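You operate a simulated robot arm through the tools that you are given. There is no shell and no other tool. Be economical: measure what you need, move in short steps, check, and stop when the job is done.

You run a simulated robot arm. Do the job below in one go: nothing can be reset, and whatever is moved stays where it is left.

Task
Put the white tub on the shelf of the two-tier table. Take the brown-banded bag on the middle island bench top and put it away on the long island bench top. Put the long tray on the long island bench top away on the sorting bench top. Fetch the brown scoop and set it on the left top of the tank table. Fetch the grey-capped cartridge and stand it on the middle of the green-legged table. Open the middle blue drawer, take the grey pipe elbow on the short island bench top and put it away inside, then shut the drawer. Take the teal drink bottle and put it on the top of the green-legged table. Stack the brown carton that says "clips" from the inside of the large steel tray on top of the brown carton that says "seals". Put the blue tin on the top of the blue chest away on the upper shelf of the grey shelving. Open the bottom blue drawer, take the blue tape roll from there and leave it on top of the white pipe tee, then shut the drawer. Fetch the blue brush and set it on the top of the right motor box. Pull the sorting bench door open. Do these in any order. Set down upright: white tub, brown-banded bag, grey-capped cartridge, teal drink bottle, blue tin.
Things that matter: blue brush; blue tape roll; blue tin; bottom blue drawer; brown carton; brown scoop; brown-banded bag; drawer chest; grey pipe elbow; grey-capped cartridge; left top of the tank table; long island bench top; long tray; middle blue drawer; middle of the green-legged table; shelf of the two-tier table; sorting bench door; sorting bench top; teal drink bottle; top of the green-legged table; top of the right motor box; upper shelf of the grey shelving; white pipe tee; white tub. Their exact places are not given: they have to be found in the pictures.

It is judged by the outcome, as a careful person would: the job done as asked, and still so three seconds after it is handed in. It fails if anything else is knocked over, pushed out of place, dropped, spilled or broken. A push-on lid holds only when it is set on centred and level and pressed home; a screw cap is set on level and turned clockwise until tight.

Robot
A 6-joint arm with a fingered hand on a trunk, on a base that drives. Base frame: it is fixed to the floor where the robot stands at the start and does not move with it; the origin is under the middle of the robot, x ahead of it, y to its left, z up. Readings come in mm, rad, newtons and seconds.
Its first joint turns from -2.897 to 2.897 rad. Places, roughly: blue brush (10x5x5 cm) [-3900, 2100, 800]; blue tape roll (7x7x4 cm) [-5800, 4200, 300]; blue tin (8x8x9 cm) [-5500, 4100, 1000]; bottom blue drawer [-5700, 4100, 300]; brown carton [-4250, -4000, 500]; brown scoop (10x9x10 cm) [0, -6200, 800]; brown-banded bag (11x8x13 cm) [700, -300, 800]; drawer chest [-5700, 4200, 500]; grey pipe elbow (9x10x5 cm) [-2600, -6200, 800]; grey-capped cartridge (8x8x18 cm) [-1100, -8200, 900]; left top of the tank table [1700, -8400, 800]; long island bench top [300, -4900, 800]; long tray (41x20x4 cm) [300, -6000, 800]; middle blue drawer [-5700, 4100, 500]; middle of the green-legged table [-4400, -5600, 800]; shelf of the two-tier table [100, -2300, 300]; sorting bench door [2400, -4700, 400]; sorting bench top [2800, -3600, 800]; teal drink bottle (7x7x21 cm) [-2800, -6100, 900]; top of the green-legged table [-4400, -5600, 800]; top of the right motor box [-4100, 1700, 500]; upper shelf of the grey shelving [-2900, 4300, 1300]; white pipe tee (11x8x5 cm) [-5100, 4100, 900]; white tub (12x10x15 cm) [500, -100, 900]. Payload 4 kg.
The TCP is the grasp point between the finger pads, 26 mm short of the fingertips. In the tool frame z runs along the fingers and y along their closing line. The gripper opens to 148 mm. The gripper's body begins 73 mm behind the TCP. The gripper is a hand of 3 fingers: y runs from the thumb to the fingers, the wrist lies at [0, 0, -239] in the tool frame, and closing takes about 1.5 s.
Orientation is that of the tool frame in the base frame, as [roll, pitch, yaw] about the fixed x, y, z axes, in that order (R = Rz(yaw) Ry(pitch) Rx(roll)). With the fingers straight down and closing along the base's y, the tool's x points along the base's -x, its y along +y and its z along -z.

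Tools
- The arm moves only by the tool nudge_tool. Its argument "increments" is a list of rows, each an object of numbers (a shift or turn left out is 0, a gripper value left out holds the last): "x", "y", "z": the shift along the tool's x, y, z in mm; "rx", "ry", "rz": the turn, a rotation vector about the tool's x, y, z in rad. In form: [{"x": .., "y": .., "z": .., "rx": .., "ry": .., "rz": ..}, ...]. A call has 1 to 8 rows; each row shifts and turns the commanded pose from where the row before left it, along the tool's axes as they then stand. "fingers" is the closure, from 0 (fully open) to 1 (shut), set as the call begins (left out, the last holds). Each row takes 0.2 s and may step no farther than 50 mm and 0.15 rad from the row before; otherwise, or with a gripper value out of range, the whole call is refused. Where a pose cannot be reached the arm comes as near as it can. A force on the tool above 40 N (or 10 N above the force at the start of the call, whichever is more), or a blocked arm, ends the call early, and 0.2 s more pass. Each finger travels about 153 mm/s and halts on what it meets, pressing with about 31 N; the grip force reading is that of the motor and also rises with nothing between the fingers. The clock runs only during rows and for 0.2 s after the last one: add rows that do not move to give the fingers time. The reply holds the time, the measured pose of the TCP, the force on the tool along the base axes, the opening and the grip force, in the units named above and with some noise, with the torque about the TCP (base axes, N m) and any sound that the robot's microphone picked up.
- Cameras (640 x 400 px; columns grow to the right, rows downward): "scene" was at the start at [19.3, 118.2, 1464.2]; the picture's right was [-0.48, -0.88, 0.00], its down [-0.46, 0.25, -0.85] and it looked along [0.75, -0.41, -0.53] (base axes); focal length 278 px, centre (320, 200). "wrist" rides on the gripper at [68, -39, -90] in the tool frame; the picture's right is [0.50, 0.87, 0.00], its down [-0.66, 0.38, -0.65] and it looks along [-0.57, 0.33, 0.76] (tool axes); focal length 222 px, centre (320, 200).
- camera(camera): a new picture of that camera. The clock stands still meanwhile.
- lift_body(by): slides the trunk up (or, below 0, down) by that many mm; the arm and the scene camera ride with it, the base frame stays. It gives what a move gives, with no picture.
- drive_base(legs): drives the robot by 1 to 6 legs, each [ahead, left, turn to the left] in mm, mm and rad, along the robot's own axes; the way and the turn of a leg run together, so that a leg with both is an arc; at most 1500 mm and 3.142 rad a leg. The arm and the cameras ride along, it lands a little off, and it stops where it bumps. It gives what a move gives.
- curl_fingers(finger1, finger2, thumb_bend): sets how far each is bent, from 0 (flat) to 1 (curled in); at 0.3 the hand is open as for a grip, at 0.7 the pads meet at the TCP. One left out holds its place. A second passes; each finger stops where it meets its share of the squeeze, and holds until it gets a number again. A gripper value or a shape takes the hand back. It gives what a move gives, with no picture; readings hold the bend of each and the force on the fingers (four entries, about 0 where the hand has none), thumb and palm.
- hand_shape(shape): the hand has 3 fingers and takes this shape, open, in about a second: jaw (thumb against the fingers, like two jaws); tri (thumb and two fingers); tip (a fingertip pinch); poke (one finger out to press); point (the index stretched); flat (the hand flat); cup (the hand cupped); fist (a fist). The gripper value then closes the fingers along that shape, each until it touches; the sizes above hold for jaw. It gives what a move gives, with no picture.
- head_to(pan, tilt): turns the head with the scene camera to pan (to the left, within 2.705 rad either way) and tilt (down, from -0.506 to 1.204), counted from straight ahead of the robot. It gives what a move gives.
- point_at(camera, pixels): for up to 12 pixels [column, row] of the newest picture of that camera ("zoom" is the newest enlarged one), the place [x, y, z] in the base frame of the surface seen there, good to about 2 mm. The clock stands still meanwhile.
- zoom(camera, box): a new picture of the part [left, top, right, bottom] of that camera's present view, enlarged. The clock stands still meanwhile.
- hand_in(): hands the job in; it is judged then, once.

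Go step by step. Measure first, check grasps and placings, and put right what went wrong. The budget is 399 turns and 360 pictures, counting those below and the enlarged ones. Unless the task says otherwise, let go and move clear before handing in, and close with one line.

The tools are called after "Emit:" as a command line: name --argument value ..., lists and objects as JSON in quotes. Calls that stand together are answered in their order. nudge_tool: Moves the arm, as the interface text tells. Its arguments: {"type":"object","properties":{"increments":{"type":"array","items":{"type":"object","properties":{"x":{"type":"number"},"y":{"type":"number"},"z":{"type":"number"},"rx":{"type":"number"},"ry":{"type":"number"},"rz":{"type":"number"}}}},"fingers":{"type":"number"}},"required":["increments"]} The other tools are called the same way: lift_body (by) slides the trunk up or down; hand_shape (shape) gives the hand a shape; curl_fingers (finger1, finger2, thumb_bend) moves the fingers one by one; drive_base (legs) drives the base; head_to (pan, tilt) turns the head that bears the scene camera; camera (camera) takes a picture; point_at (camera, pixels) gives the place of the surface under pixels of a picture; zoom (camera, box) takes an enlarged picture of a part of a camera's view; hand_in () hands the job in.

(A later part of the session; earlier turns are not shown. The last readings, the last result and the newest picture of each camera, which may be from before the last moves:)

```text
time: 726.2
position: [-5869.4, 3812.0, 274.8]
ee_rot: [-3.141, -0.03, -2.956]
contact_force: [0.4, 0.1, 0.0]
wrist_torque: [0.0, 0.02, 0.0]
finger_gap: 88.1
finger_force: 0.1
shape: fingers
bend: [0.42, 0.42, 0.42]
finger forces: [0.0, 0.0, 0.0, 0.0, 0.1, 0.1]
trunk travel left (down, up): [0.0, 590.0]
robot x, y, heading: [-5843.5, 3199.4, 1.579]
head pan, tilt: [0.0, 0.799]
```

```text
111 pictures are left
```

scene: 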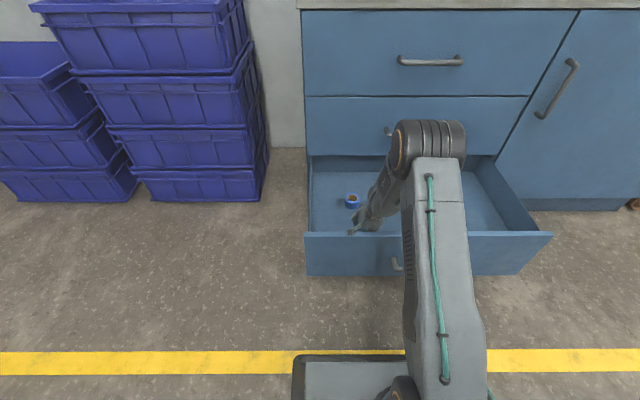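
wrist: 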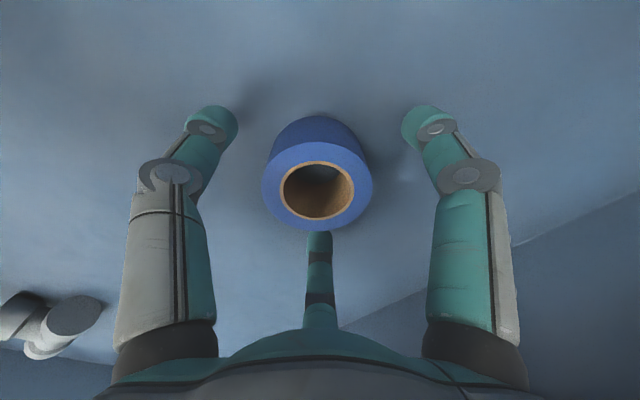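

Emit:
nudge_tool --increments '[{"z": 6}, {"z": 3}, {}]'

Emit:
curl_fingers --finger1 0.9 --finger2 0.9 --thumb_bend 0.9

Emit:
camera --camera "wrist"

Emit:
lift_body --by 150

Emit:
camera --camera "wrist"

```text
time: 727.0
position: [-5870.5, 3811.7, 267.7]
ee_rot: [3.141, -0.03, -2.956]
contact_force: [-0.5, 0.0, 0.1]
wrist_torque: [0.0, 0.02, -0.01]
finger_gap: 88.1
finger_force: 0.5
shape: fingers
bend: [0.42, 0.42, 0.42]
finger forces: [0.0, 0.2, 0.1, 0.0, 0.0, 0.1]
trunk travel left (down, up): [0.0, 590.0]
robot x, y, heading: [-5844.6, 3200.1, 1.578]
head pan, tilt: [0.0, 0.799]
```

```text
time: 728.0
position: [-5869.8, 3811.2, 267.8]
ee_rot: [-3.141, -0.03, -2.955]
contact_force: [-0.5, 0.0, -0.2]
wrist_torque: [0.0, 0.03, 0.0]
finger_gap: 18.4
finger_force: 0.1
shape: fingers
bend: [0.67, 0.64, 0.9]
finger forces: [0.0, 0.0, 0.0, 0.0, 0.0, 0.0]
trunk travel left (down, up): [0.0, 590.0]
robot x, y, heading: [-5845.1, 3198.9, 1.577]
head pan, tilt: [0.0, 0.799]
```

```text
110 pictures are left
```

wrist: 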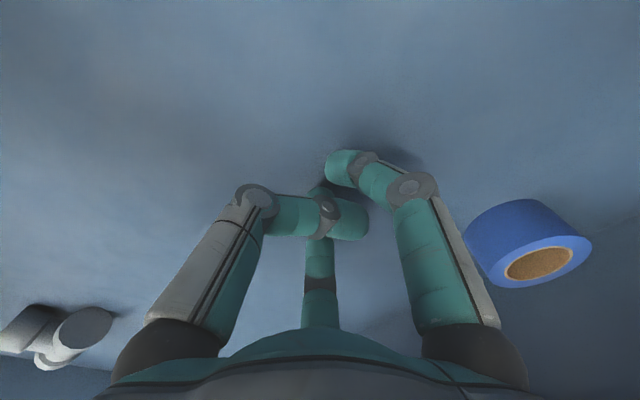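

```text
time: 729.8
position: [-5870.0, 3811.9, 417.3]
ee_rot: [3.141, -0.03, -2.955]
contact_force: [0.4, -0.3, 0.5]
wrist_torque: [-0.01, 0.04, 0.03]
finger_gap: 18.7
finger_force: 0.0
shape: fingers
bend: [0.67, 0.64, 0.9]
finger forces: [0.0, 0.0, 0.0, 0.0, 0.0, 0.0]
trunk travel left (down, up): [-150.0, 440.0]
robot x, y, heading: [-5842.7, 3195.6, 1.576]
head pan, tilt: [0.0, 0.799]
```

```text
109 pictures are left
```

wrist: 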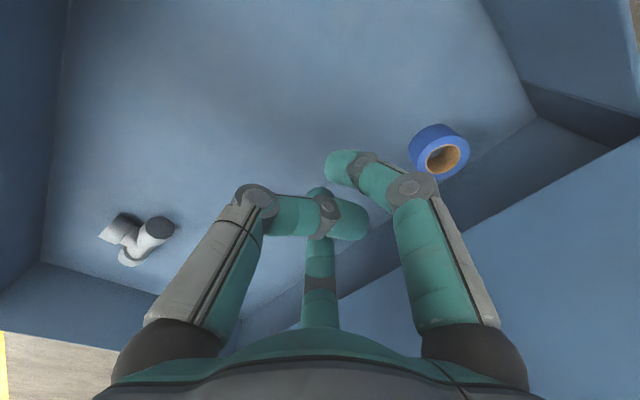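

The roll popped out between the fingers: the grip was too high and too hard. Locate it again and grip lower and gently.

Emit:
point_at --camera "wrist" --pixels '[[441, 143], [441, 175], [415, 155], [465, 155], [422, 140], [460, 172]]'

Emit:
camera --camera "scene"

Emit:
zoom --camera "scene" --box '[290, 140, 450, 290]'

```text
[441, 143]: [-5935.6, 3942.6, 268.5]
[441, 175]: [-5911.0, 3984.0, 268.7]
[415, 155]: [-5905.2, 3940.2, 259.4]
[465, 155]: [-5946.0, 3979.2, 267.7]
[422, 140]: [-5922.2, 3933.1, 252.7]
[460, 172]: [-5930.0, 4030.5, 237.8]
```

```text
108 pictures are left
```

scene: 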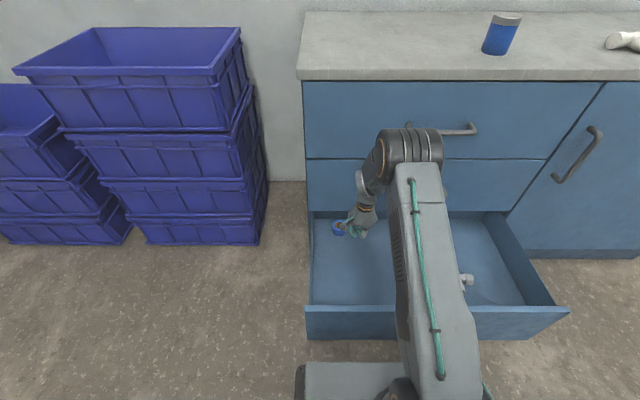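

```text
2.67 times, centred on (370, 215) of scene
```

zoom: 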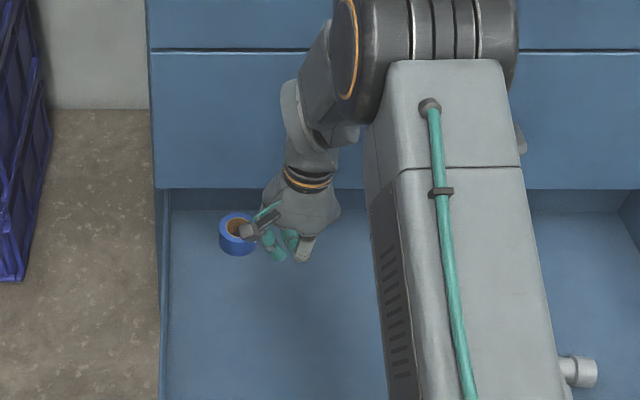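

The roll is now at (-5923,3963), partly under the middle drawer. I'll drag it back by pressing on its near rim with a tilted closed hand. First back off, extend and tilt.

Emit:
drive_base --legs '[[-250, 55, 0]]'

Emit:
nudge_tool --fingers 1.0 --increments '[{"y": 42}, {"y": 42}, {"y": 42}, {"rx": -0.14}, {"rx": -0.14}, {"rx": -0.14}, {"rx": -0.14}, {"rx": -0.1}]'

Emit:
camera --camera "scene"

```text
time: 731.6
position: [-5924.4, 3556.9, 417.2]
ee_rot: [-3.141, -0.031, -2.952]
contact_force: [0.1, 0.6, 0.6]
wrist_torque: [-0.01, 0.01, -0.01]
finger_gap: 18.6
finger_force: 0.0
shape: fingers
bend: [0.67, 0.64, 0.9]
finger forces: [0.0, 0.0, 0.0, 0.0, 0.0, 0.0]
trunk travel left (down, up): [-150.0, 440.0]
robot x, y, heading: [-5896.8, 2945.0, 1.575]
head pan, tilt: [0.0, 0.799]
```

```text
time: 733.5
position: [-5958.5, 3681.6, 418.6]
ee_rot: [2.604, -0.068, -2.928]
contact_force: [-0.1, -1.2, -0.5]
wrist_torque: [0.0, 0.03, -0.01]
finger_gap: 0.0
finger_force: 31.1
shape: jaw
bend: [0.7, 0.7, 0.76]
finger forces: [0.0, 0.1, 0.1, 0.1, 0.0, 0.0]
out of reach, approached as far as the arm can: row 7, 8
trunk travel left (down, up): [-150.0, 440.0]
robot x, y, heading: [-5895.8, 2945.5, 1.575]
head pan, tilt: [0.0, 0.799]
```

```text
106 pictures are left
```

scene: 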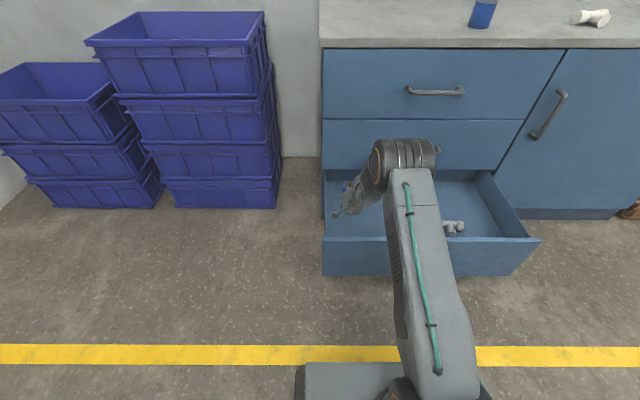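

Emit:
zoom --camera "scene" --box '[310, 150, 430, 250]'

Emit:
camera --camera "wrist"

```text
4.00 times, centred on (370, 200) of scene
```

zoom: 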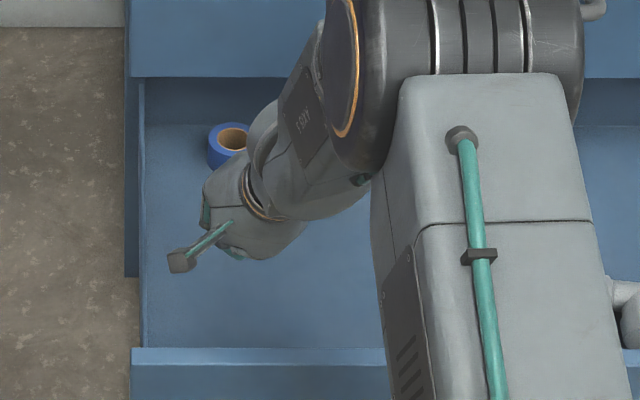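

```text
104 pictures are left
```

wrist: 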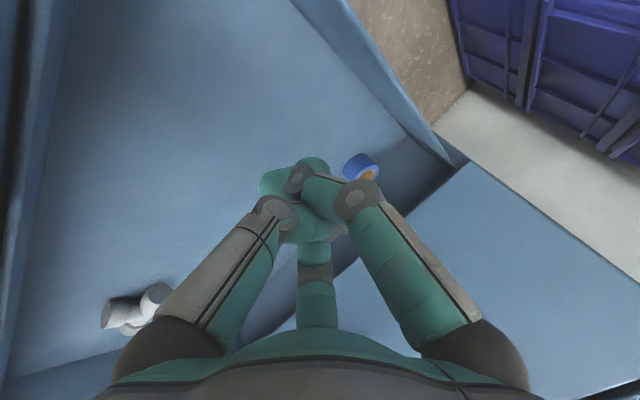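

Emit:
point_at --camera "zoom" --pixels '[[232, 126], [213, 140], [222, 150], [215, 160], [250, 130], [235, 150], [230, 70], [150, 150]]'

```text
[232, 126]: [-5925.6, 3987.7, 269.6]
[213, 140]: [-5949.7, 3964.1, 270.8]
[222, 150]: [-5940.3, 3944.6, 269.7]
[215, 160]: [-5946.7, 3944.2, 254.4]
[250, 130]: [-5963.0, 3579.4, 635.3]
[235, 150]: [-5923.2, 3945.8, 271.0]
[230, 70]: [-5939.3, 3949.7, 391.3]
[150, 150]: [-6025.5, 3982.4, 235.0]
```

Emit:
lift_body --by -105

Emit:
drive_base --legs '[[0, -37, 0], [245, 0, 0]]'

Emit:
camera --camera "wrist"

Emit:
zoom --camera "scene" --box '[290, 150, 450, 270]'

```text
time: 734.8
position: [-5959.0, 3681.0, 313.9]
ee_rot: [2.605, -0.07, -2.927]
contact_force: [0.7, -0.8, -0.2]
wrist_torque: [-0.03, -0.03, -0.02]
finger_gap: 0.1
finger_force: 30.9
shape: jaw
bend: [0.7, 0.7, 0.76]
finger forces: [0.0, 0.0, 0.0, 0.0, 0.0, 0.1]
trunk travel left (down, up): [-45.0, 545.0]
robot x, y, heading: [-5896.2, 2942.2, 1.573]
head pan, tilt: [0.0, 0.799]
```

```text
time: 737.1
position: [-5920.4, 3932.1, 312.8]
ee_rot: [2.605, -0.069, -2.931]
contact_force: [0.4, -0.4, -0.1]
wrist_torque: [0.0, 0.05, 0.0]
finger_gap: 0.1
finger_force: 30.8
shape: jaw
bend: [0.7, 0.7, 0.76]
finger forces: [0.1, 0.0, 0.0, 0.0, 0.0, 0.0]
trunk travel left (down, up): [-45.0, 545.0]
robot x, y, heading: [-5858.4, 3193.9, 1.57]
head pan, tilt: [0.0, 0.799]
```

```text
103 pictures are left
```

wrist: 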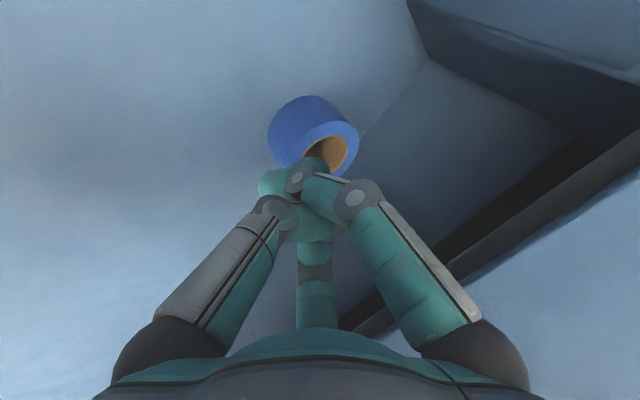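

```text
3.33 times, centred on (370, 210) of scene
```

zoom: 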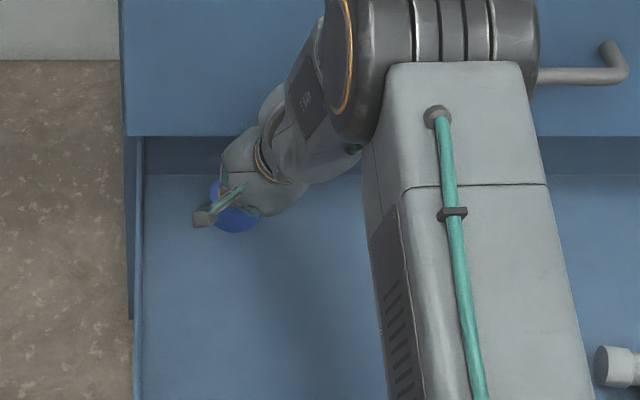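

The fist is above the roll's hole edge. Lower until it presses.

Emit:
lift_body --by -28

Emit:
camera --camera "wrist"

```text
time: 737.9
position: [-5919.8, 3932.4, 285.5]
ee_rot: [2.605, -0.069, -2.931]
contact_force: [0.3, 0.2, 0.7]
wrist_torque: [0.0, 0.01, 0.0]
finger_gap: 0.0
finger_force: 30.7
shape: jaw
bend: [0.7, 0.7, 0.76]
finger forces: [0.0, 0.0, 0.0, 0.0, 0.2, 0.1]
trunk travel left (down, up): [-17.0, 573.0]
robot x, y, heading: [-5863.7, 3194.9, 1.564]
head pan, tilt: [0.0, 0.799]
```

```text
101 pictures are left
```

wrist: 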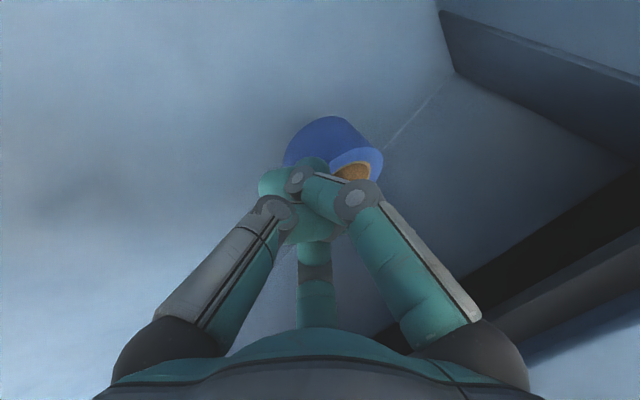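

Emit:
lift_body --by -17

Emit:
camera --camera "wrist"

```text
time: 738.5
position: [-5920.2, 3932.5, 267.6]
ee_rot: [2.604, -0.071, -2.931]
contact_force: [-0.4, 0.7, 0.0]
wrist_torque: [0.0, -0.03, 0.02]
finger_gap: 0.1
finger_force: 31.1
shape: jaw
bend: [0.7, 0.7, 0.76]
finger forces: [0.0, 0.0, 0.0, 0.0, 0.1, 0.0]
trunk travel left (down, up): [0.0, 590.0]
robot x, y, heading: [-5857.5, 3193.1, 1.57]
head pan, tilt: [0.0, 0.799]
```

```text
100 pictures are left
```

wrist: 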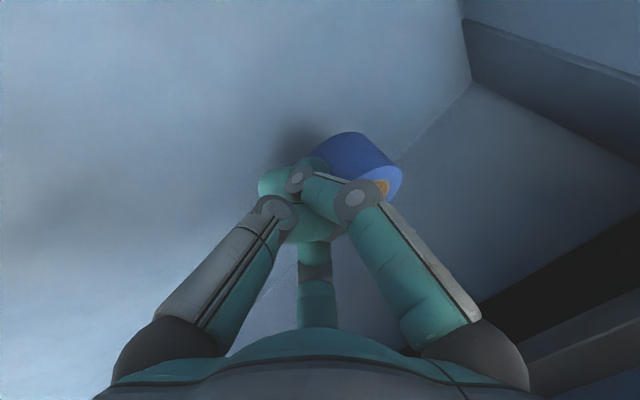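

The roll slid back a bit as the hand came down. Raise, go 40 mm further in, and press again.

Emit:
lift_body --by 45

Emit:
drive_base --legs '[[45, 0, 0]]'

Emit:
camera --camera "wrist"

Emit:
point_at --camera "wrist" --pixels '[[330, 120], [300, 120], [350, 140], [320, 150], [345, 160], [310, 135], [330, 100]]'

```text
time: 739.4
position: [-5919.6, 3932.1, 312.8]
ee_rot: [2.605, -0.071, -2.934]
contact_force: [-0.5, 0.5, -0.6]
wrist_torque: [0.0, 0.04, -0.02]
finger_gap: 0.0
finger_force: 31.0
shape: jaw
bend: [0.7, 0.7, 0.76]
finger forces: [0.0, 0.0, 0.1, 0.0, 0.0, 0.0]
trunk travel left (down, up): [-45.0, 545.0]
robot x, y, heading: [-5860.0, 3197.1, 1.574]
head pan, tilt: [0.0, 0.799]
```

```text
time: 740.2
position: [-5919.5, 3950.2, 308.6]
ee_rot: [2.618, -0.075, -2.935]
contact_force: [-0.6, -9.0, 3.3]
wrist_torque: [0.78, -0.02, -0.08]
finger_gap: 0.0
finger_force: 30.9
shape: jaw
bend: [0.7, 0.7, 0.76]
finger forces: [0.1, 0.0, 0.0, 0.1, 0.1, 8.8]
trunk travel left (down, up): [-45.0, 545.0]
robot x, y, heading: [-5858.9, 3217.6, 1.577]
head pan, tilt: [0.0, 0.799]
stopped in leg 1: the force on the tool passed its limit (the readings are from after the stop); the commanded pose is now the measured one
```

```text
99 pictures are left
```

wrist: 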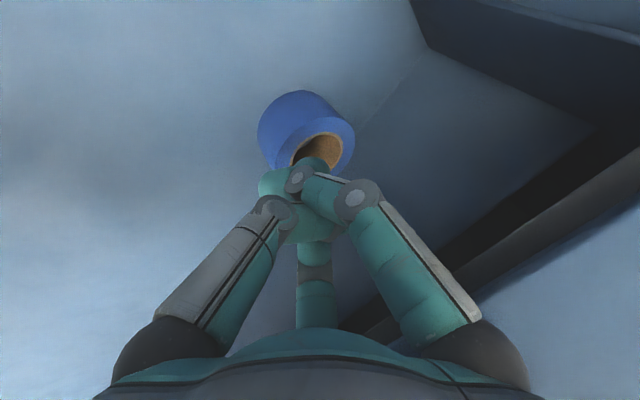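

```text
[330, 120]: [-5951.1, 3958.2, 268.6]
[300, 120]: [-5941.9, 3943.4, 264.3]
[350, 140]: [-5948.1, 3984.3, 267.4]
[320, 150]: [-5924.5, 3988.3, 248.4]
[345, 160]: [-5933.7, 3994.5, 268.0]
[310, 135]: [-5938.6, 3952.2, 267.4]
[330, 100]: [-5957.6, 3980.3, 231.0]
```

Emit:
drive_base --legs '[[-7, 0, 0]]'

Emit:
lift_body --by -38

Emit:
drive_base --legs '[[-60, 0, 0]]'

Emit:
camera --camera "wrist"

```text
time: 741.0
position: [-5920.2, 3944.9, 307.8]
ee_rot: [2.618, -0.075, -2.937]
contact_force: [0.2, 0.7, 0.0]
wrist_torque: [-0.01, -0.01, -0.02]
finger_gap: 0.0
finger_force: 31.2
shape: jaw
bend: [0.7, 0.7, 0.76]
finger forces: [0.0, 0.0, 0.0, 0.0, 0.0, 0.0]
trunk travel left (down, up): [-45.0, 545.0]
robot x, y, heading: [-5861.9, 3211.9, 1.573]
head pan, tilt: [0.0, 0.799]
```

```text
time: 741.8
position: [-5920.9, 3944.7, 271.5]
ee_rot: [2.618, -0.076, -2.935]
contact_force: [0.5, -0.2, 0.9]
wrist_torque: [-0.01, 0.01, 0.02]
finger_gap: 0.1
finger_force: 31.3
shape: jaw
bend: [0.7, 0.7, 0.76]
finger forces: [0.0, 0.1, 0.0, 0.1, 0.1, 0.0]
trunk travel left (down, up): [-7.0, 583.0]
robot x, y, heading: [-5863.0, 3212.2, 1.571]
head pan, tilt: [0.0, 0.799]
```

```text
time: 742.8
position: [-5920.0, 3884.8, 270.3]
ee_rot: [2.618, -0.076, -2.935]
contact_force: [-0.2, 0.0, -0.2]
wrist_torque: [-0.02, 0.01, -0.01]
finger_gap: 0.1
finger_force: 31.3
shape: jaw
bend: [0.7, 0.7, 0.76]
finger forces: [0.0, 0.0, 0.0, 0.1, 0.0, 0.0]
trunk travel left (down, up): [-7.0, 583.0]
robot x, y, heading: [-5859.0, 3151.9, 1.57]
head pan, tilt: [0.0, 0.799]
```

```text
98 pictures are left
```

wrist: 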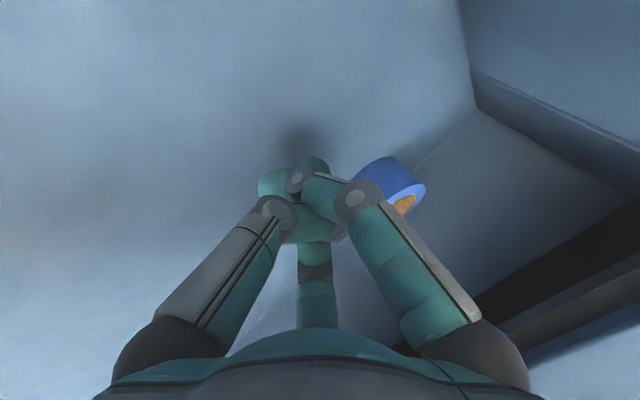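

The closed fist can't catch it. New idea: one stretched finger (finger 1 turned to the far side), the others curled, to hook the roll from behind. Prepare that.

Emit:
lift_body --by 60

Emit:
drive_base --legs '[[-110, 0, 0]]'

Emit:
nudge_tool --increments '[{"rx": -0.12}, {"rx": -0.12}, {}]'

Emit:
nudge_tool --increments '[{"rz": 0.1496}, {"rz": 0.1496}, {"rz": 0.1496}, {"rz": 0.1496}, {"rz": 0.1496}, {"rz": 0.1496}, {"rz": 0.1496}, {}]'

Emit:
curl_fingers --finger1 0.48 --finger2 1.0 --thumb_bend 1.0

Emit:
camera --camera "wrist"

Emit:
zoom --camera "scene" --box '[290, 120, 450, 270]'

```text
time: 743.8
position: [-5920.5, 3884.5, 330.6]
ee_rot: [2.618, -0.074, -2.934]
contact_force: [-0.3, 0.2, -0.1]
wrist_torque: [-0.02, 0.0, 0.02]
finger_gap: 0.0
finger_force: 31.1
shape: jaw
bend: [0.7, 0.7, 0.76]
finger forces: [0.0, 0.0, 0.0, 0.0, 0.0, 0.0]
trunk travel left (down, up): [-67.0, 523.0]
robot x, y, heading: [-5856.6, 3153.3, 1.57]
head pan, tilt: [0.0, 0.799]
```

```text
time: 744.9
position: [-5921.2, 3777.5, 330.2]
ee_rot: [2.619, -0.075, -2.932]
contact_force: [1.3, -0.8, 0.0]
wrist_torque: [-0.01, -0.04, 0.01]
finger_gap: 0.0
finger_force: 31.2
shape: jaw
bend: [0.7, 0.7, 0.76]
finger forces: [0.0, 0.0, 0.0, 0.0, 0.0, 0.1]
trunk travel left (down, up): [-67.0, 523.0]
robot x, y, heading: [-5862.7, 3046.3, 1.571]
head pan, tilt: [0.0, 0.799]
```

```text
time: 745.7
position: [-5929.3, 3772.7, 328.9]
ee_rot: [2.492, -0.108, -2.914]
contact_force: [-0.1, 0.5, 0.1]
wrist_torque: [0.02, -0.01, -0.01]
finger_gap: 0.0
finger_force: 31.2
shape: jaw
bend: [0.7, 0.7, 0.76]
finger forces: [0.0, 0.0, 0.0, 0.0, 0.1, 0.0]
out of reach, approached as far as the arm can: row 1, 2
trunk travel left (down, up): [-67.0, 523.0]
robot x, y, heading: [-5858.3, 3046.4, 1.577]
head pan, tilt: [0.0, 0.799]
```

```text
time: 747.5
position: [-5930.7, 3773.5, 328.2]
ee_rot: [2.844, -0.641, 2.377]
contact_force: [0.6, -0.2, 0.4]
wrist_torque: [-0.01, 0.04, 0.01]
finger_gap: 0.0
finger_force: 30.7
shape: jaw
bend: [0.7, 0.7, 0.76]
finger forces: [0.0, 0.0, 0.0, 0.0, 0.1, 0.1]
trunk travel left (down, up): [-67.0, 523.0]
robot x, y, heading: [-5858.7, 3045.2, 1.574]
head pan, tilt: [0.0, 0.799]
```

```text
time: 748.5
position: [-5929.8, 3772.7, 328.3]
ee_rot: [2.844, -0.637, 2.381]
contact_force: [0.0, 0.4, -0.1]
wrist_torque: [-0.01, 0.0, -0.01]
finger_gap: 54.9
finger_force: 0.1
shape: fingers
bend: [0.48, 0.93, 1.0]
finger forces: [0.0, 0.1, 0.1, 0.1, 0.0, 0.0]
trunk travel left (down, up): [-67.0, 523.0]
robot x, y, heading: [-5857.1, 3041.3, 1.574]
head pan, tilt: [0.0, 0.799]
```

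```text
97 pictures are left
```

wrist: 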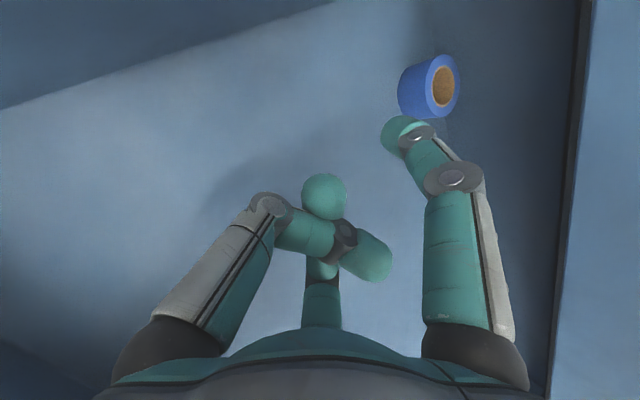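

```text
2.67 times, centred on (370, 195) of scene
```

zoom: 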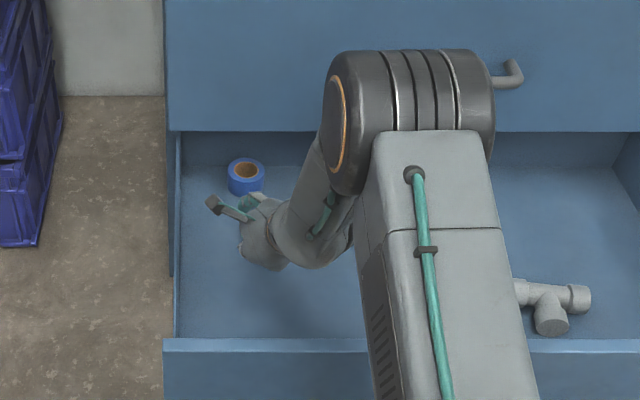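

Emit:
point_at --camera "zoom" --pixels '[[230, 168], [262, 168], [245, 159], [245, 181], [247, 200], [228, 178]]'

Emit:
point_at --camera "wrist" --pixels '[[398, 122], [400, 135], [425, 85], [450, 65], [448, 108], [412, 70]]'

```text
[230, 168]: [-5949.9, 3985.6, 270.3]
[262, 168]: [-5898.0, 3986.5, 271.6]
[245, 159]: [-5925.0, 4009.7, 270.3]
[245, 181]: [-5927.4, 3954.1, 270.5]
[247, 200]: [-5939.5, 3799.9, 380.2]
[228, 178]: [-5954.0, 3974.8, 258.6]
```

```text
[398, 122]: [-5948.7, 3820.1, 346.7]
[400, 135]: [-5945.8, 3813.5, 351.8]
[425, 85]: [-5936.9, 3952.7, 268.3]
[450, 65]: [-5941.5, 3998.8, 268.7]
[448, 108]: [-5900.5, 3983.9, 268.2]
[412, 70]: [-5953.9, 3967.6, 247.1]
```

Emit:
point_at --camera "wrist" --pixels '[[323, 180], [323, 200], [305, 195], [365, 262], [385, 265], [300, 240], [265, 205], [345, 240]]'

```text
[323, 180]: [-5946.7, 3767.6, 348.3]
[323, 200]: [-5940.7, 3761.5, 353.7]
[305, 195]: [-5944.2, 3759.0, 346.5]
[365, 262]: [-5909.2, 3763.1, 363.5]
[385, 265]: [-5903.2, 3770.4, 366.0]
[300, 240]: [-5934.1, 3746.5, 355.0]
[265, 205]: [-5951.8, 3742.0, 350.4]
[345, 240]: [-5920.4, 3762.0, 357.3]
```

Roll centre (-5924,3982). Enter just above it with finger 1 stretched, then curl finger 1 down behind it and pull.

Emit:
lift_body --by -52

Emit:
drive_base --legs '[[0, -22, 0], [214, 0, 0]]'

Emit:
camera --camera "wrist"

```text
time: 749.5
position: [-5929.2, 3773.2, 276.5]
ee_rot: [2.846, -0.639, 2.382]
contact_force: [0.4, -0.3, 0.2]
wrist_torque: [0.01, 0.02, 0.0]
finger_gap: 54.5
finger_force: 0.1
shape: fingers
bend: [0.48, 0.93, 1.0]
finger forces: [0.1, 0.0, 0.0, 0.1, 0.1, 0.0]
trunk travel left (down, up): [-15.0, 575.0]
robot x, y, heading: [-5860.4, 3047.2, 1.578]
head pan, tilt: [0.0, 0.799]
```

```text
time: 751.6
position: [-5910.5, 3980.3, 272.5]
ee_rot: [2.845, -0.624, 2.391]
contact_force: [-0.4, -1.5, -1.0]
wrist_torque: [0.1, -0.06, 0.07]
finger_gap: 54.7
finger_force: 0.1
shape: fingers
bend: [0.48, 0.93, 1.0]
finger forces: [0.0, 0.1, 0.1, 0.1, 0.0, 0.1]
trunk travel left (down, up): [-15.0, 575.0]
robot x, y, heading: [-5842.6, 3258.1, 1.582]
head pan, tilt: [0.0, 0.799]
stopped in leg 2: the force on the tool passed its limit (the readings are from after the stop); the commanded pose is now the measured one
```

```text
95 pictures are left
```

wrist: 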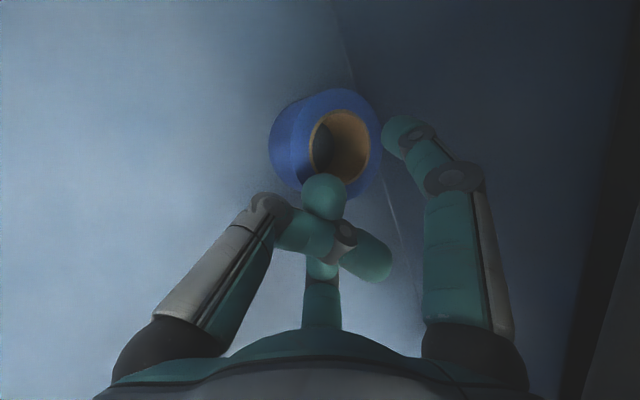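

Finger 1 is now beyond the roll. Curl it down and pull back.

Emit:
curl_fingers --finger1 0.66

Emit:
drive_base --legs '[[-60, 0, 0], [-80, 0, 0]]'

Emit:
camera --camera "wrist"

```text
time: 752.6
position: [-5910.7, 3981.9, 274.8]
ee_rot: [2.843, -0.627, 2.393]
contact_force: [-0.3, -9.8, 13.6]
wrist_torque: [1.57, 0.1, 0.49]
finger_gap: 48.0
finger_force: 6.5
shape: fingers
bend: [0.57, 0.93, 1.0]
finger forces: [13.0, 0.0, 0.0, 0.0, 0.0, 0.0]
trunk travel left (down, up): [-15.0, 575.0]
robot x, y, heading: [-5837.3, 3261.5, 1.577]
head pan, tilt: [0.0, 0.799]
```

```text
time: 754.2
position: [-5909.8, 3842.5, 273.5]
ee_rot: [2.844, -0.628, 2.393]
contact_force: [1.0, -0.5, 14.7]
wrist_torque: [0.66, 0.08, -0.02]
finger_gap: 48.1
finger_force: 7.0
shape: fingers
bend: [0.57, 0.93, 1.0]
finger forces: [14.8, 0.1, 0.0, 0.1, 0.1, 0.0]
trunk travel left (down, up): [-15.0, 575.0]
robot x, y, heading: [-5836.0, 3116.0, 1.577]
head pan, tilt: [0.0, 0.799]
```

```text
94 pictures are left
```

wrist: 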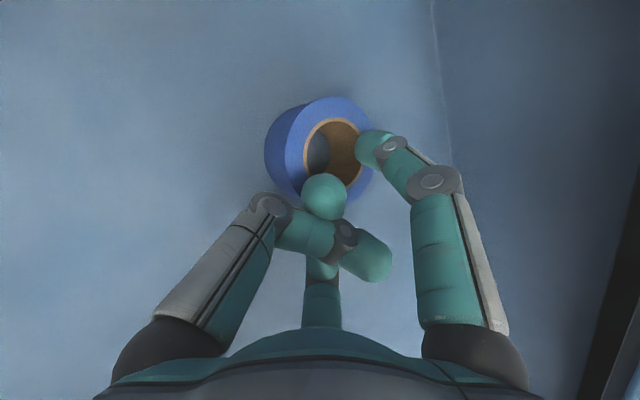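

It drags. Pull 35 mm more, rise, and restore the hand to vertical.

Emit:
drive_base --legs '[[-35, 0, 0]]'

Emit:
lift_body --by 200

Emit:
nudge_tool --increments '[{"rz": -0.1496}, {"rz": -0.1496}, {"rz": -0.1496}, {"rz": -0.1496}, {"rz": -0.1496}, {"rz": -0.1496}, {"rz": -0.1496}, {}]'

Emit:
nudge_tool --fingers 0.0 --increments '[{"rx": 0.14}, {"rx": 0.14}, {"rx": 0.14}, {"rx": 0.14}, {"rx": 0.09, "ry": -0.08}, {"y": -45}, {"y": -45}, {}]'

Emit:
camera --camera "scene"

```text
time: 755.1
position: [-5909.6, 3805.0, 274.2]
ee_rot: [2.844, -0.629, 2.393]
contact_force: [0.1, -0.3, 15.3]
wrist_torque: [0.68, 0.13, -0.04]
finger_gap: 47.9
finger_force: 7.5
shape: fingers
bend: [0.57, 0.93, 1.0]
finger forces: [15.1, 0.0, 0.1, 0.0, 0.0, 0.0]
trunk travel left (down, up): [-15.0, 575.0]
robot x, y, heading: [-5839.2, 3085.5, 1.57]
head pan, tilt: [0.0, 0.799]
```

```text
time: 757.3
position: [-5908.8, 3806.5, 473.4]
ee_rot: [2.843, -0.63, 2.393]
contact_force: [1.1, 0.7, -0.2]
wrist_torque: [-0.01, 0.03, 0.0]
finger_gap: 42.5
finger_force: 0.0
shape: fingers
bend: [0.66, 0.93, 1.0]
finger forces: [0.0, 0.0, 0.0, 0.0, 0.0, 0.1]
trunk travel left (down, up): [-215.0, 375.0]
robot x, y, heading: [-5837.8, 3081.2, 1.571]
head pan, tilt: [0.0, 0.799]
```

```text
time: 759.1
position: [-5908.9, 3806.7, 474.5]
ee_rot: [2.46, -0.087, -2.907]
contact_force: [-0.8, -0.7, 0.0]
wrist_torque: [-0.04, 0.02, 0.01]
finger_gap: 42.3
finger_force: 0.1
shape: fingers
bend: [0.66, 0.93, 1.0]
finger forces: [0.0, 0.1, 0.0, 0.0, 0.1, 0.0]
trunk travel left (down, up): [-215.0, 375.0]
robot x, y, heading: [-5838.8, 3085.8, 1.575]
head pan, tilt: [0.0, 0.799]
```

```text
time: 760.9
position: [-5905.8, 3719.4, 452.1]
ee_rot: [2.908, -0.07, -2.896]
contact_force: [0.0, -0.1, -0.6]
wrist_torque: [-0.04, 0.03, -0.04]
finger_gap: 147.7
finger_force: 0.0
shape: jaw
bend: [0.3, 0.3, 0.3]
finger forces: [0.0, 0.0, 0.1, 0.1, 0.0, 0.0]
out of reach, approached as far as the arm can: row 2, 3
trunk travel left (down, up): [-215.0, 375.0]
robot x, y, heading: [-5835.5, 3080.1, 1.573]
head pan, tilt: [0.0, 0.799]
```

```text
93 pictures are left
```

scene: 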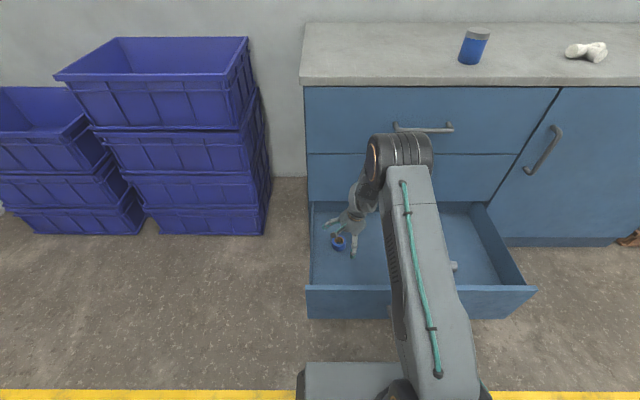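

Emit:
nudge_tool --increments '[{"rx": 0.12}, {"rx": 0.11, "ry": -0.07}, {"rz": 0.1}, {}]'

Emit:
camera --camera "wrist"

Emit:
zoom --camera "scene" --box '[300, 190, 420, 290]'

Emit:
point_at --camera "zoom" --pixels '[[128, 195], [166, 195], [147, 183], [147, 210]]'

```text
time: 761.9
position: [-5906.0, 3720.8, 454.5]
ee_rot: [3.139, 0.001, -3.001]
contact_force: [0.4, -0.1, 0.1]
wrist_torque: [-0.05, 0.01, -0.02]
finger_gap: 147.9
finger_force: 0.1
shape: jaw
bend: [0.3, 0.3, 0.3]
finger forces: [0.0, 0.0, 0.1, 0.1, 0.0, 0.0]
trunk travel left (down, up): [-215.0, 375.0]
robot x, y, heading: [-5839.4, 3085.3, 1.58]
head pan, tilt: [0.0, 0.799]
```

```text
92 pictures are left
```

wrist: 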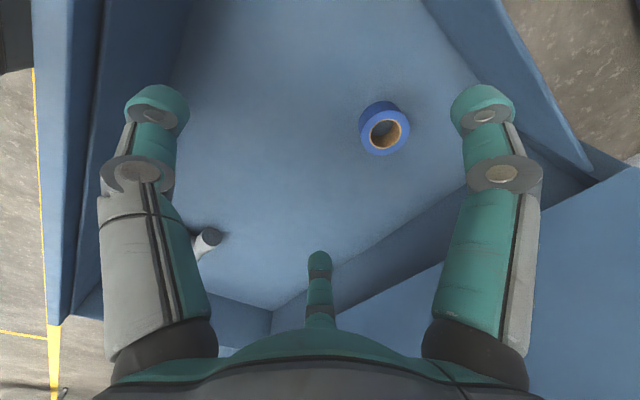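

```text
4.00 times, centred on (360, 240) of scene
```

zoom: 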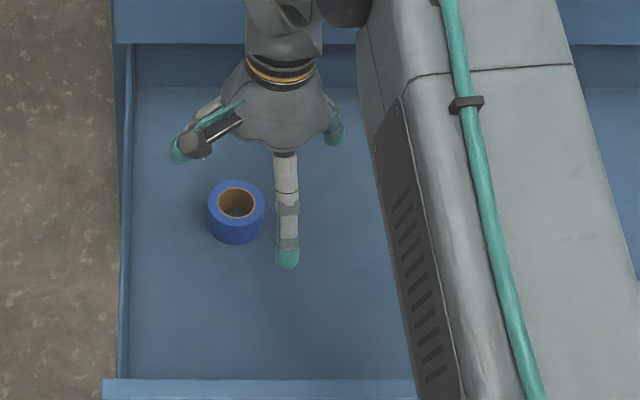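

```text
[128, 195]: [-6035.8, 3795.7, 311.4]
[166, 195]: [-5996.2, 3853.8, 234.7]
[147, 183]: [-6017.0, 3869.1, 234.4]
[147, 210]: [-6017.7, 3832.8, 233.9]
```

Emit:
point_at --camera "zoom" --pixels '[[212, 203], [260, 203], [236, 184], [236, 223], [220, 190], [252, 216]]'

Emit:
point_at --camera "wrist" --pixels '[[365, 133], [404, 133], [384, 113], [384, 150]]'

```text
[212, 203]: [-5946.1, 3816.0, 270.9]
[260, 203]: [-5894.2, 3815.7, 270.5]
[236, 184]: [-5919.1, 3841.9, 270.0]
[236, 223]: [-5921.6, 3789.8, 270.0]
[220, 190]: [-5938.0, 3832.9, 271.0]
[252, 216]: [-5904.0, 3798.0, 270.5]
```

```text
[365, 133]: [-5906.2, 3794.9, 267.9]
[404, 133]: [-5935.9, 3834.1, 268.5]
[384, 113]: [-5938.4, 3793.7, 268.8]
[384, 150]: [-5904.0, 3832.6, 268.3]
```

Roll centre (-5920,3815). Align over it and lower carefully with slightly curled fingers.

Emit:
drive_base --legs '[[92, 0, -0.006]]'

Emit:
curl_fingers --finger1 0.45 --finger2 0.45 --thumb_bend 0.45

Emit:
nudge_tool --increments '[{"x": 14, "y": 4}, {}]'

```text
time: 763.0
position: [-5900.3, 3813.8, 454.7]
ee_rot: [3.14, -0.002, -3.004]
contact_force: [0.5, -0.2, -0.1]
wrist_torque: [0.0, 0.0, 0.01]
finger_gap: 148.3
finger_force: 0.1
shape: jaw
bend: [0.3, 0.3, 0.3]
finger forces: [0.0, 0.1, 0.1, 0.1, 0.0, 0.1]
trunk travel left (down, up): [-215.0, 375.0]
robot x, y, heading: [-5834.1, 3174.5, 1.571]
head pan, tilt: [0.0, 0.799]
```

```text
time: 764.0
position: [-5900.6, 3813.5, 454.6]
ee_rot: [3.139, 0.0, -3.007]
contact_force: [0.5, -0.7, 0.0]
wrist_torque: [0.01, -0.02, -0.01]
finger_gap: 79.3
finger_force: 0.1
shape: fingers
bend: [0.45, 0.45, 0.45]
finger forces: [0.0, 0.0, 0.0, 0.0, 0.0, 0.0]
trunk travel left (down, up): [-215.0, 375.0]
robot x, y, heading: [-5839.1, 3175.4, 1.573]
head pan, tilt: [0.0, 0.799]
```

```text
time: 764.6
position: [-5914.7, 3814.0, 453.7]
ee_rot: [-3.141, -0.002, -3.005]
contact_force: [-1.0, 0.4, 0.0]
wrist_torque: [0.03, 0.03, 0.01]
finger_gap: 79.2
finger_force: 0.0
shape: fingers
bend: [0.45, 0.45, 0.45]
finger forces: [0.1, 0.1, 0.0, 0.0, 0.0, 0.0]
trunk travel left (down, up): [-215.0, 375.0]
robot x, y, heading: [-5837.1, 3174.8, 1.564]
head pan, tilt: [0.0, 0.799]
```

Emit:
nudge_tool --increments '[{"x": 5.7, "y": 1.8}, {}]'

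Emit:
lift_body --by -183

Emit:
nudge_tool --increments '[{"z": 6}, {"z": 4}, {"z": 2}, {}]'

Emit:
camera --camera "wrist"

```text
time: 765.2
position: [-5921.9, 3816.0, 454.4]
ee_rot: [3.138, -0.003, -3.007]
contact_force: [0.5, -0.1, 0.2]
wrist_torque: [0.02, 0.01, 0.04]
finger_gap: 79.1
finger_force: 0.1
shape: fingers
bend: [0.45, 0.45, 0.45]
finger forces: [0.1, 0.1, 0.0, 0.0, 0.0, 0.0]
trunk travel left (down, up): [-215.0, 375.0]
robot x, y, heading: [-5840.3, 3172.7, 1.569]
head pan, tilt: [0.0, 0.799]
```

```text
time: 767.2
position: [-5922.2, 3815.8, 271.0]
ee_rot: [3.139, -0.002, -3.004]
contact_force: [0.1, -0.3, -0.1]
wrist_torque: [-0.01, -0.03, 0.01]
finger_gap: 79.2
finger_force: 0.0
shape: fingers
bend: [0.45, 0.45, 0.45]
finger forces: [0.0, 0.1, 0.0, 0.1, 0.0, 0.1]
trunk travel left (down, up): [-32.0, 558.0]
robot x, y, heading: [-5837.2, 3176.8, 1.569]
head pan, tilt: [0.0, 0.799]
```

```text
time: 768.0
position: [-5921.6, 3819.3, 266.3]
ee_rot: [3.13, -0.001, -3.008]
contact_force: [0.8, 0.0, 21.6]
wrist_torque: [-1.15, -0.25, -0.02]
finger_gap: 82.1
finger_force: 10.9
shape: fingers
bend: [0.45, 0.45, 0.44]
finger forces: [0.0, 2.1, 0.0, 0.0, 19.6, 0.0]
trunk travel left (down, up): [-32.0, 558.0]
robot x, y, heading: [-5837.3, 3171.7, 1.571]
head pan, tilt: [0.0, 0.799]
stopped in row 3: the force on the tool passed its limit (the readings are from after the stop); the commanded pose is now the measured one
```

```text
90 pictures are left
```

wrist: 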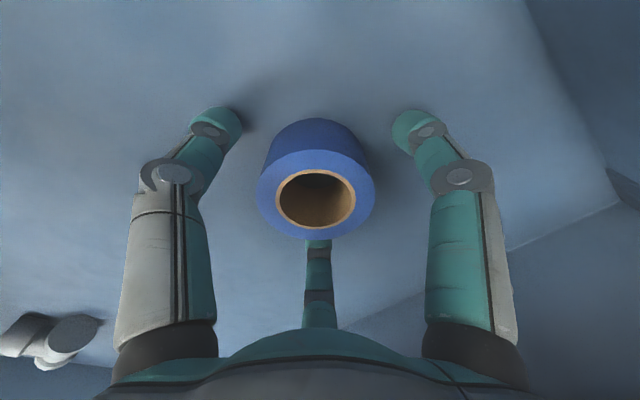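

Fingertips touch the floor. Rise 4 mm and close gently in steps, watching the forces.

Emit:
nudge_tool --increments '[{"z": -3}, {}]'

Emit:
curl_fingers --finger1 0.5 --finger2 0.5 --thumb_bend 0.5

Emit:
curl_fingers --finger1 0.53 --finger2 0.53 --thumb_bend 0.53

Emit:
curl_fingers --finger1 0.56 --finger2 0.56 --thumb_bend 0.55

```text
time: 768.6
position: [-5921.2, 3817.8, 266.3]
ee_rot: [3.135, -0.002, -3.007]
contact_force: [-0.8, -0.9, 6.0]
wrist_torque: [-0.32, -0.08, -0.04]
finger_gap: 80.5
finger_force: 3.8
shape: fingers
bend: [0.45, 0.45, 0.45]
finger forces: [0.0, 0.8, 0.0, 0.0, 5.6, 0.0]
trunk travel left (down, up): [-32.0, 558.0]
robot x, y, heading: [-5840.5, 3172.1, 1.568]
head pan, tilt: [0.0, 0.799]
```

```text
time: 769.6
position: [-5919.7, 3817.2, 266.1]
ee_rot: [3.134, -0.003, -3.007]
contact_force: [3.1, -0.7, 10.8]
wrist_torque: [-0.51, -0.21, 0.12]
finger_gap: 67.0
finger_force: 5.9
shape: fingers
bend: [0.5, 0.49, 0.49]
finger forces: [0.4, 1.3, 0.0, 0.0, 9.6, 0.0]
trunk travel left (down, up): [-32.0, 558.0]
robot x, y, heading: [-5838.5, 3171.3, 1.574]
head pan, tilt: [0.0, 0.799]
```

```text
time: 770.6
position: [-5920.8, 3818.8, 267.7]
ee_rot: [3.132, -0.001, -3.006]
contact_force: [5.4, -0.4, 14.4]
wrist_torque: [-0.62, -0.3, 0.26]
finger_gap: 55.2
finger_force: 6.9
shape: fingers
bend: [0.53, 0.52, 0.53]
finger forces: [0.2, 1.2, 0.0, 0.0, 13.3, 0.0]
trunk travel left (down, up): [-32.0, 558.0]
robot x, y, heading: [-5837.8, 3177.1, 1.569]
head pan, tilt: [0.0, 0.799]
```

```text
time: 771.6
position: [-5921.3, 3818.5, 267.7]
ee_rot: [3.134, -0.001, -3.007]
contact_force: [4.0, -2.1, 14.7]
wrist_torque: [-0.54, -0.27, 0.15]
finger_gap: 50.0
finger_force: 9.3
shape: fingers
bend: [0.54, 0.53, 0.55]
finger forces: [2.1, 3.1, 0.0, 0.0, 12.8, 0.1]
trunk travel left (down, up): [-32.0, 558.0]
robot x, y, heading: [-5838.1, 3172.7, 1.564]
head pan, tilt: [0.0, 0.799]
```

Emit:
nudge_tool --increments '[{"z": -6}, {}]'

Emit:
curl_fingers --finger1 0.6 --finger2 0.6 --thumb_bend 0.58

Emit:
camera --camera "wrist"

```text
time: 772.2
position: [-5921.0, 3817.1, 271.3]
ee_rot: [3.135, -0.002, -3.007]
contact_force: [0.4, 0.0, -0.2]
wrist_torque: [0.0, -0.06, -0.01]
finger_gap: 48.2
finger_force: 2.5
shape: fingers
bend: [0.54, 0.53, 0.55]
finger forces: [2.0, 2.0, 0.1, 0.0, 0.9, 0.0]
trunk travel left (down, up): [-32.0, 558.0]
robot x, y, heading: [-5838.7, 3177.4, 1.568]
head pan, tilt: [0.0, 0.799]
```

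```text
time: 773.2
position: [-5920.4, 3817.9, 273.0]
ee_rot: [3.133, -0.001, -3.008]
contact_force: [0.1, -0.3, 0.0]
wrist_torque: [-0.02, 0.02, 0.0]
finger_gap: 46.9
finger_force: 6.4
shape: fingers
bend: [0.54, 0.54, 0.55]
finger forces: [4.7, 5.1, 0.0, 0.0, 3.5, 0.0]
trunk travel left (down, up): [-32.0, 558.0]
robot x, y, heading: [-5837.8, 3174.0, 1.573]
head pan, tilt: [0.0, 0.799]
```

```text
89 pictures are left
```

wrist: 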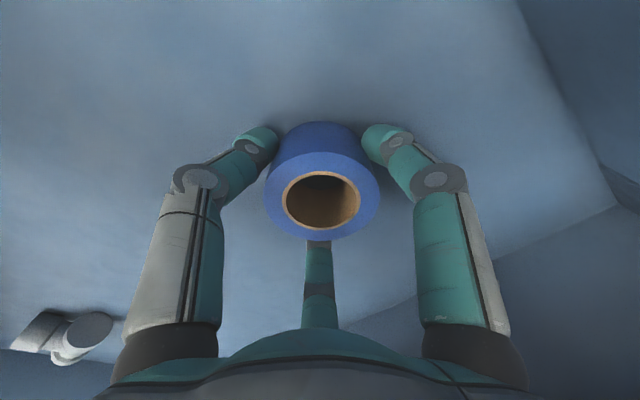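

Balanced contacts on all three. Increase evenly and lift.

Emit:
curl_fingers --finger1 0.68 --finger2 0.68 --thumb_bend 0.63

Emit:
lift_body --by 60

Emit:
camera --camera "wrist"

```text
time: 774.2
position: [-5921.7, 3819.0, 271.4]
ee_rot: [3.134, -0.002, -3.007]
contact_force: [-0.1, -0.2, 1.2]
wrist_torque: [0.04, 0.01, -0.02]
finger_gap: 45.2
finger_force: 15.2
shape: fingers
bend: [0.54, 0.54, 0.57]
finger forces: [10.2, 10.5, 0.1, 0.0, 10.0, 0.0]
trunk travel left (down, up): [-32.0, 558.0]
robot x, y, heading: [-5839.3, 3169.2, 1.568]
head pan, tilt: [0.0, 0.799]
```

```text
time: 775.2
position: [-5920.7, 3818.6, 331.3]
ee_rot: [3.134, -0.001, -3.008]
contact_force: [-0.2, -0.4, -1.0]
wrist_torque: [0.0, 0.01, -0.01]
finger_gap: 45.2
finger_force: 15.7
shape: fingers
bend: [0.54, 0.54, 0.57]
finger forces: [10.1, 10.4, 0.1, 0.0, 10.1, 0.0]
trunk travel left (down, up): [-92.0, 498.0]
robot x, y, heading: [-5838.8, 3175.4, 1.564]
head pan, tilt: [0.0, 0.799]
```

```text
88 pictures are left
```

wrist: 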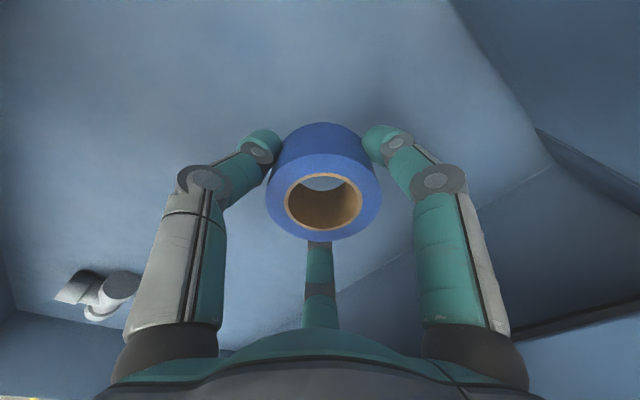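

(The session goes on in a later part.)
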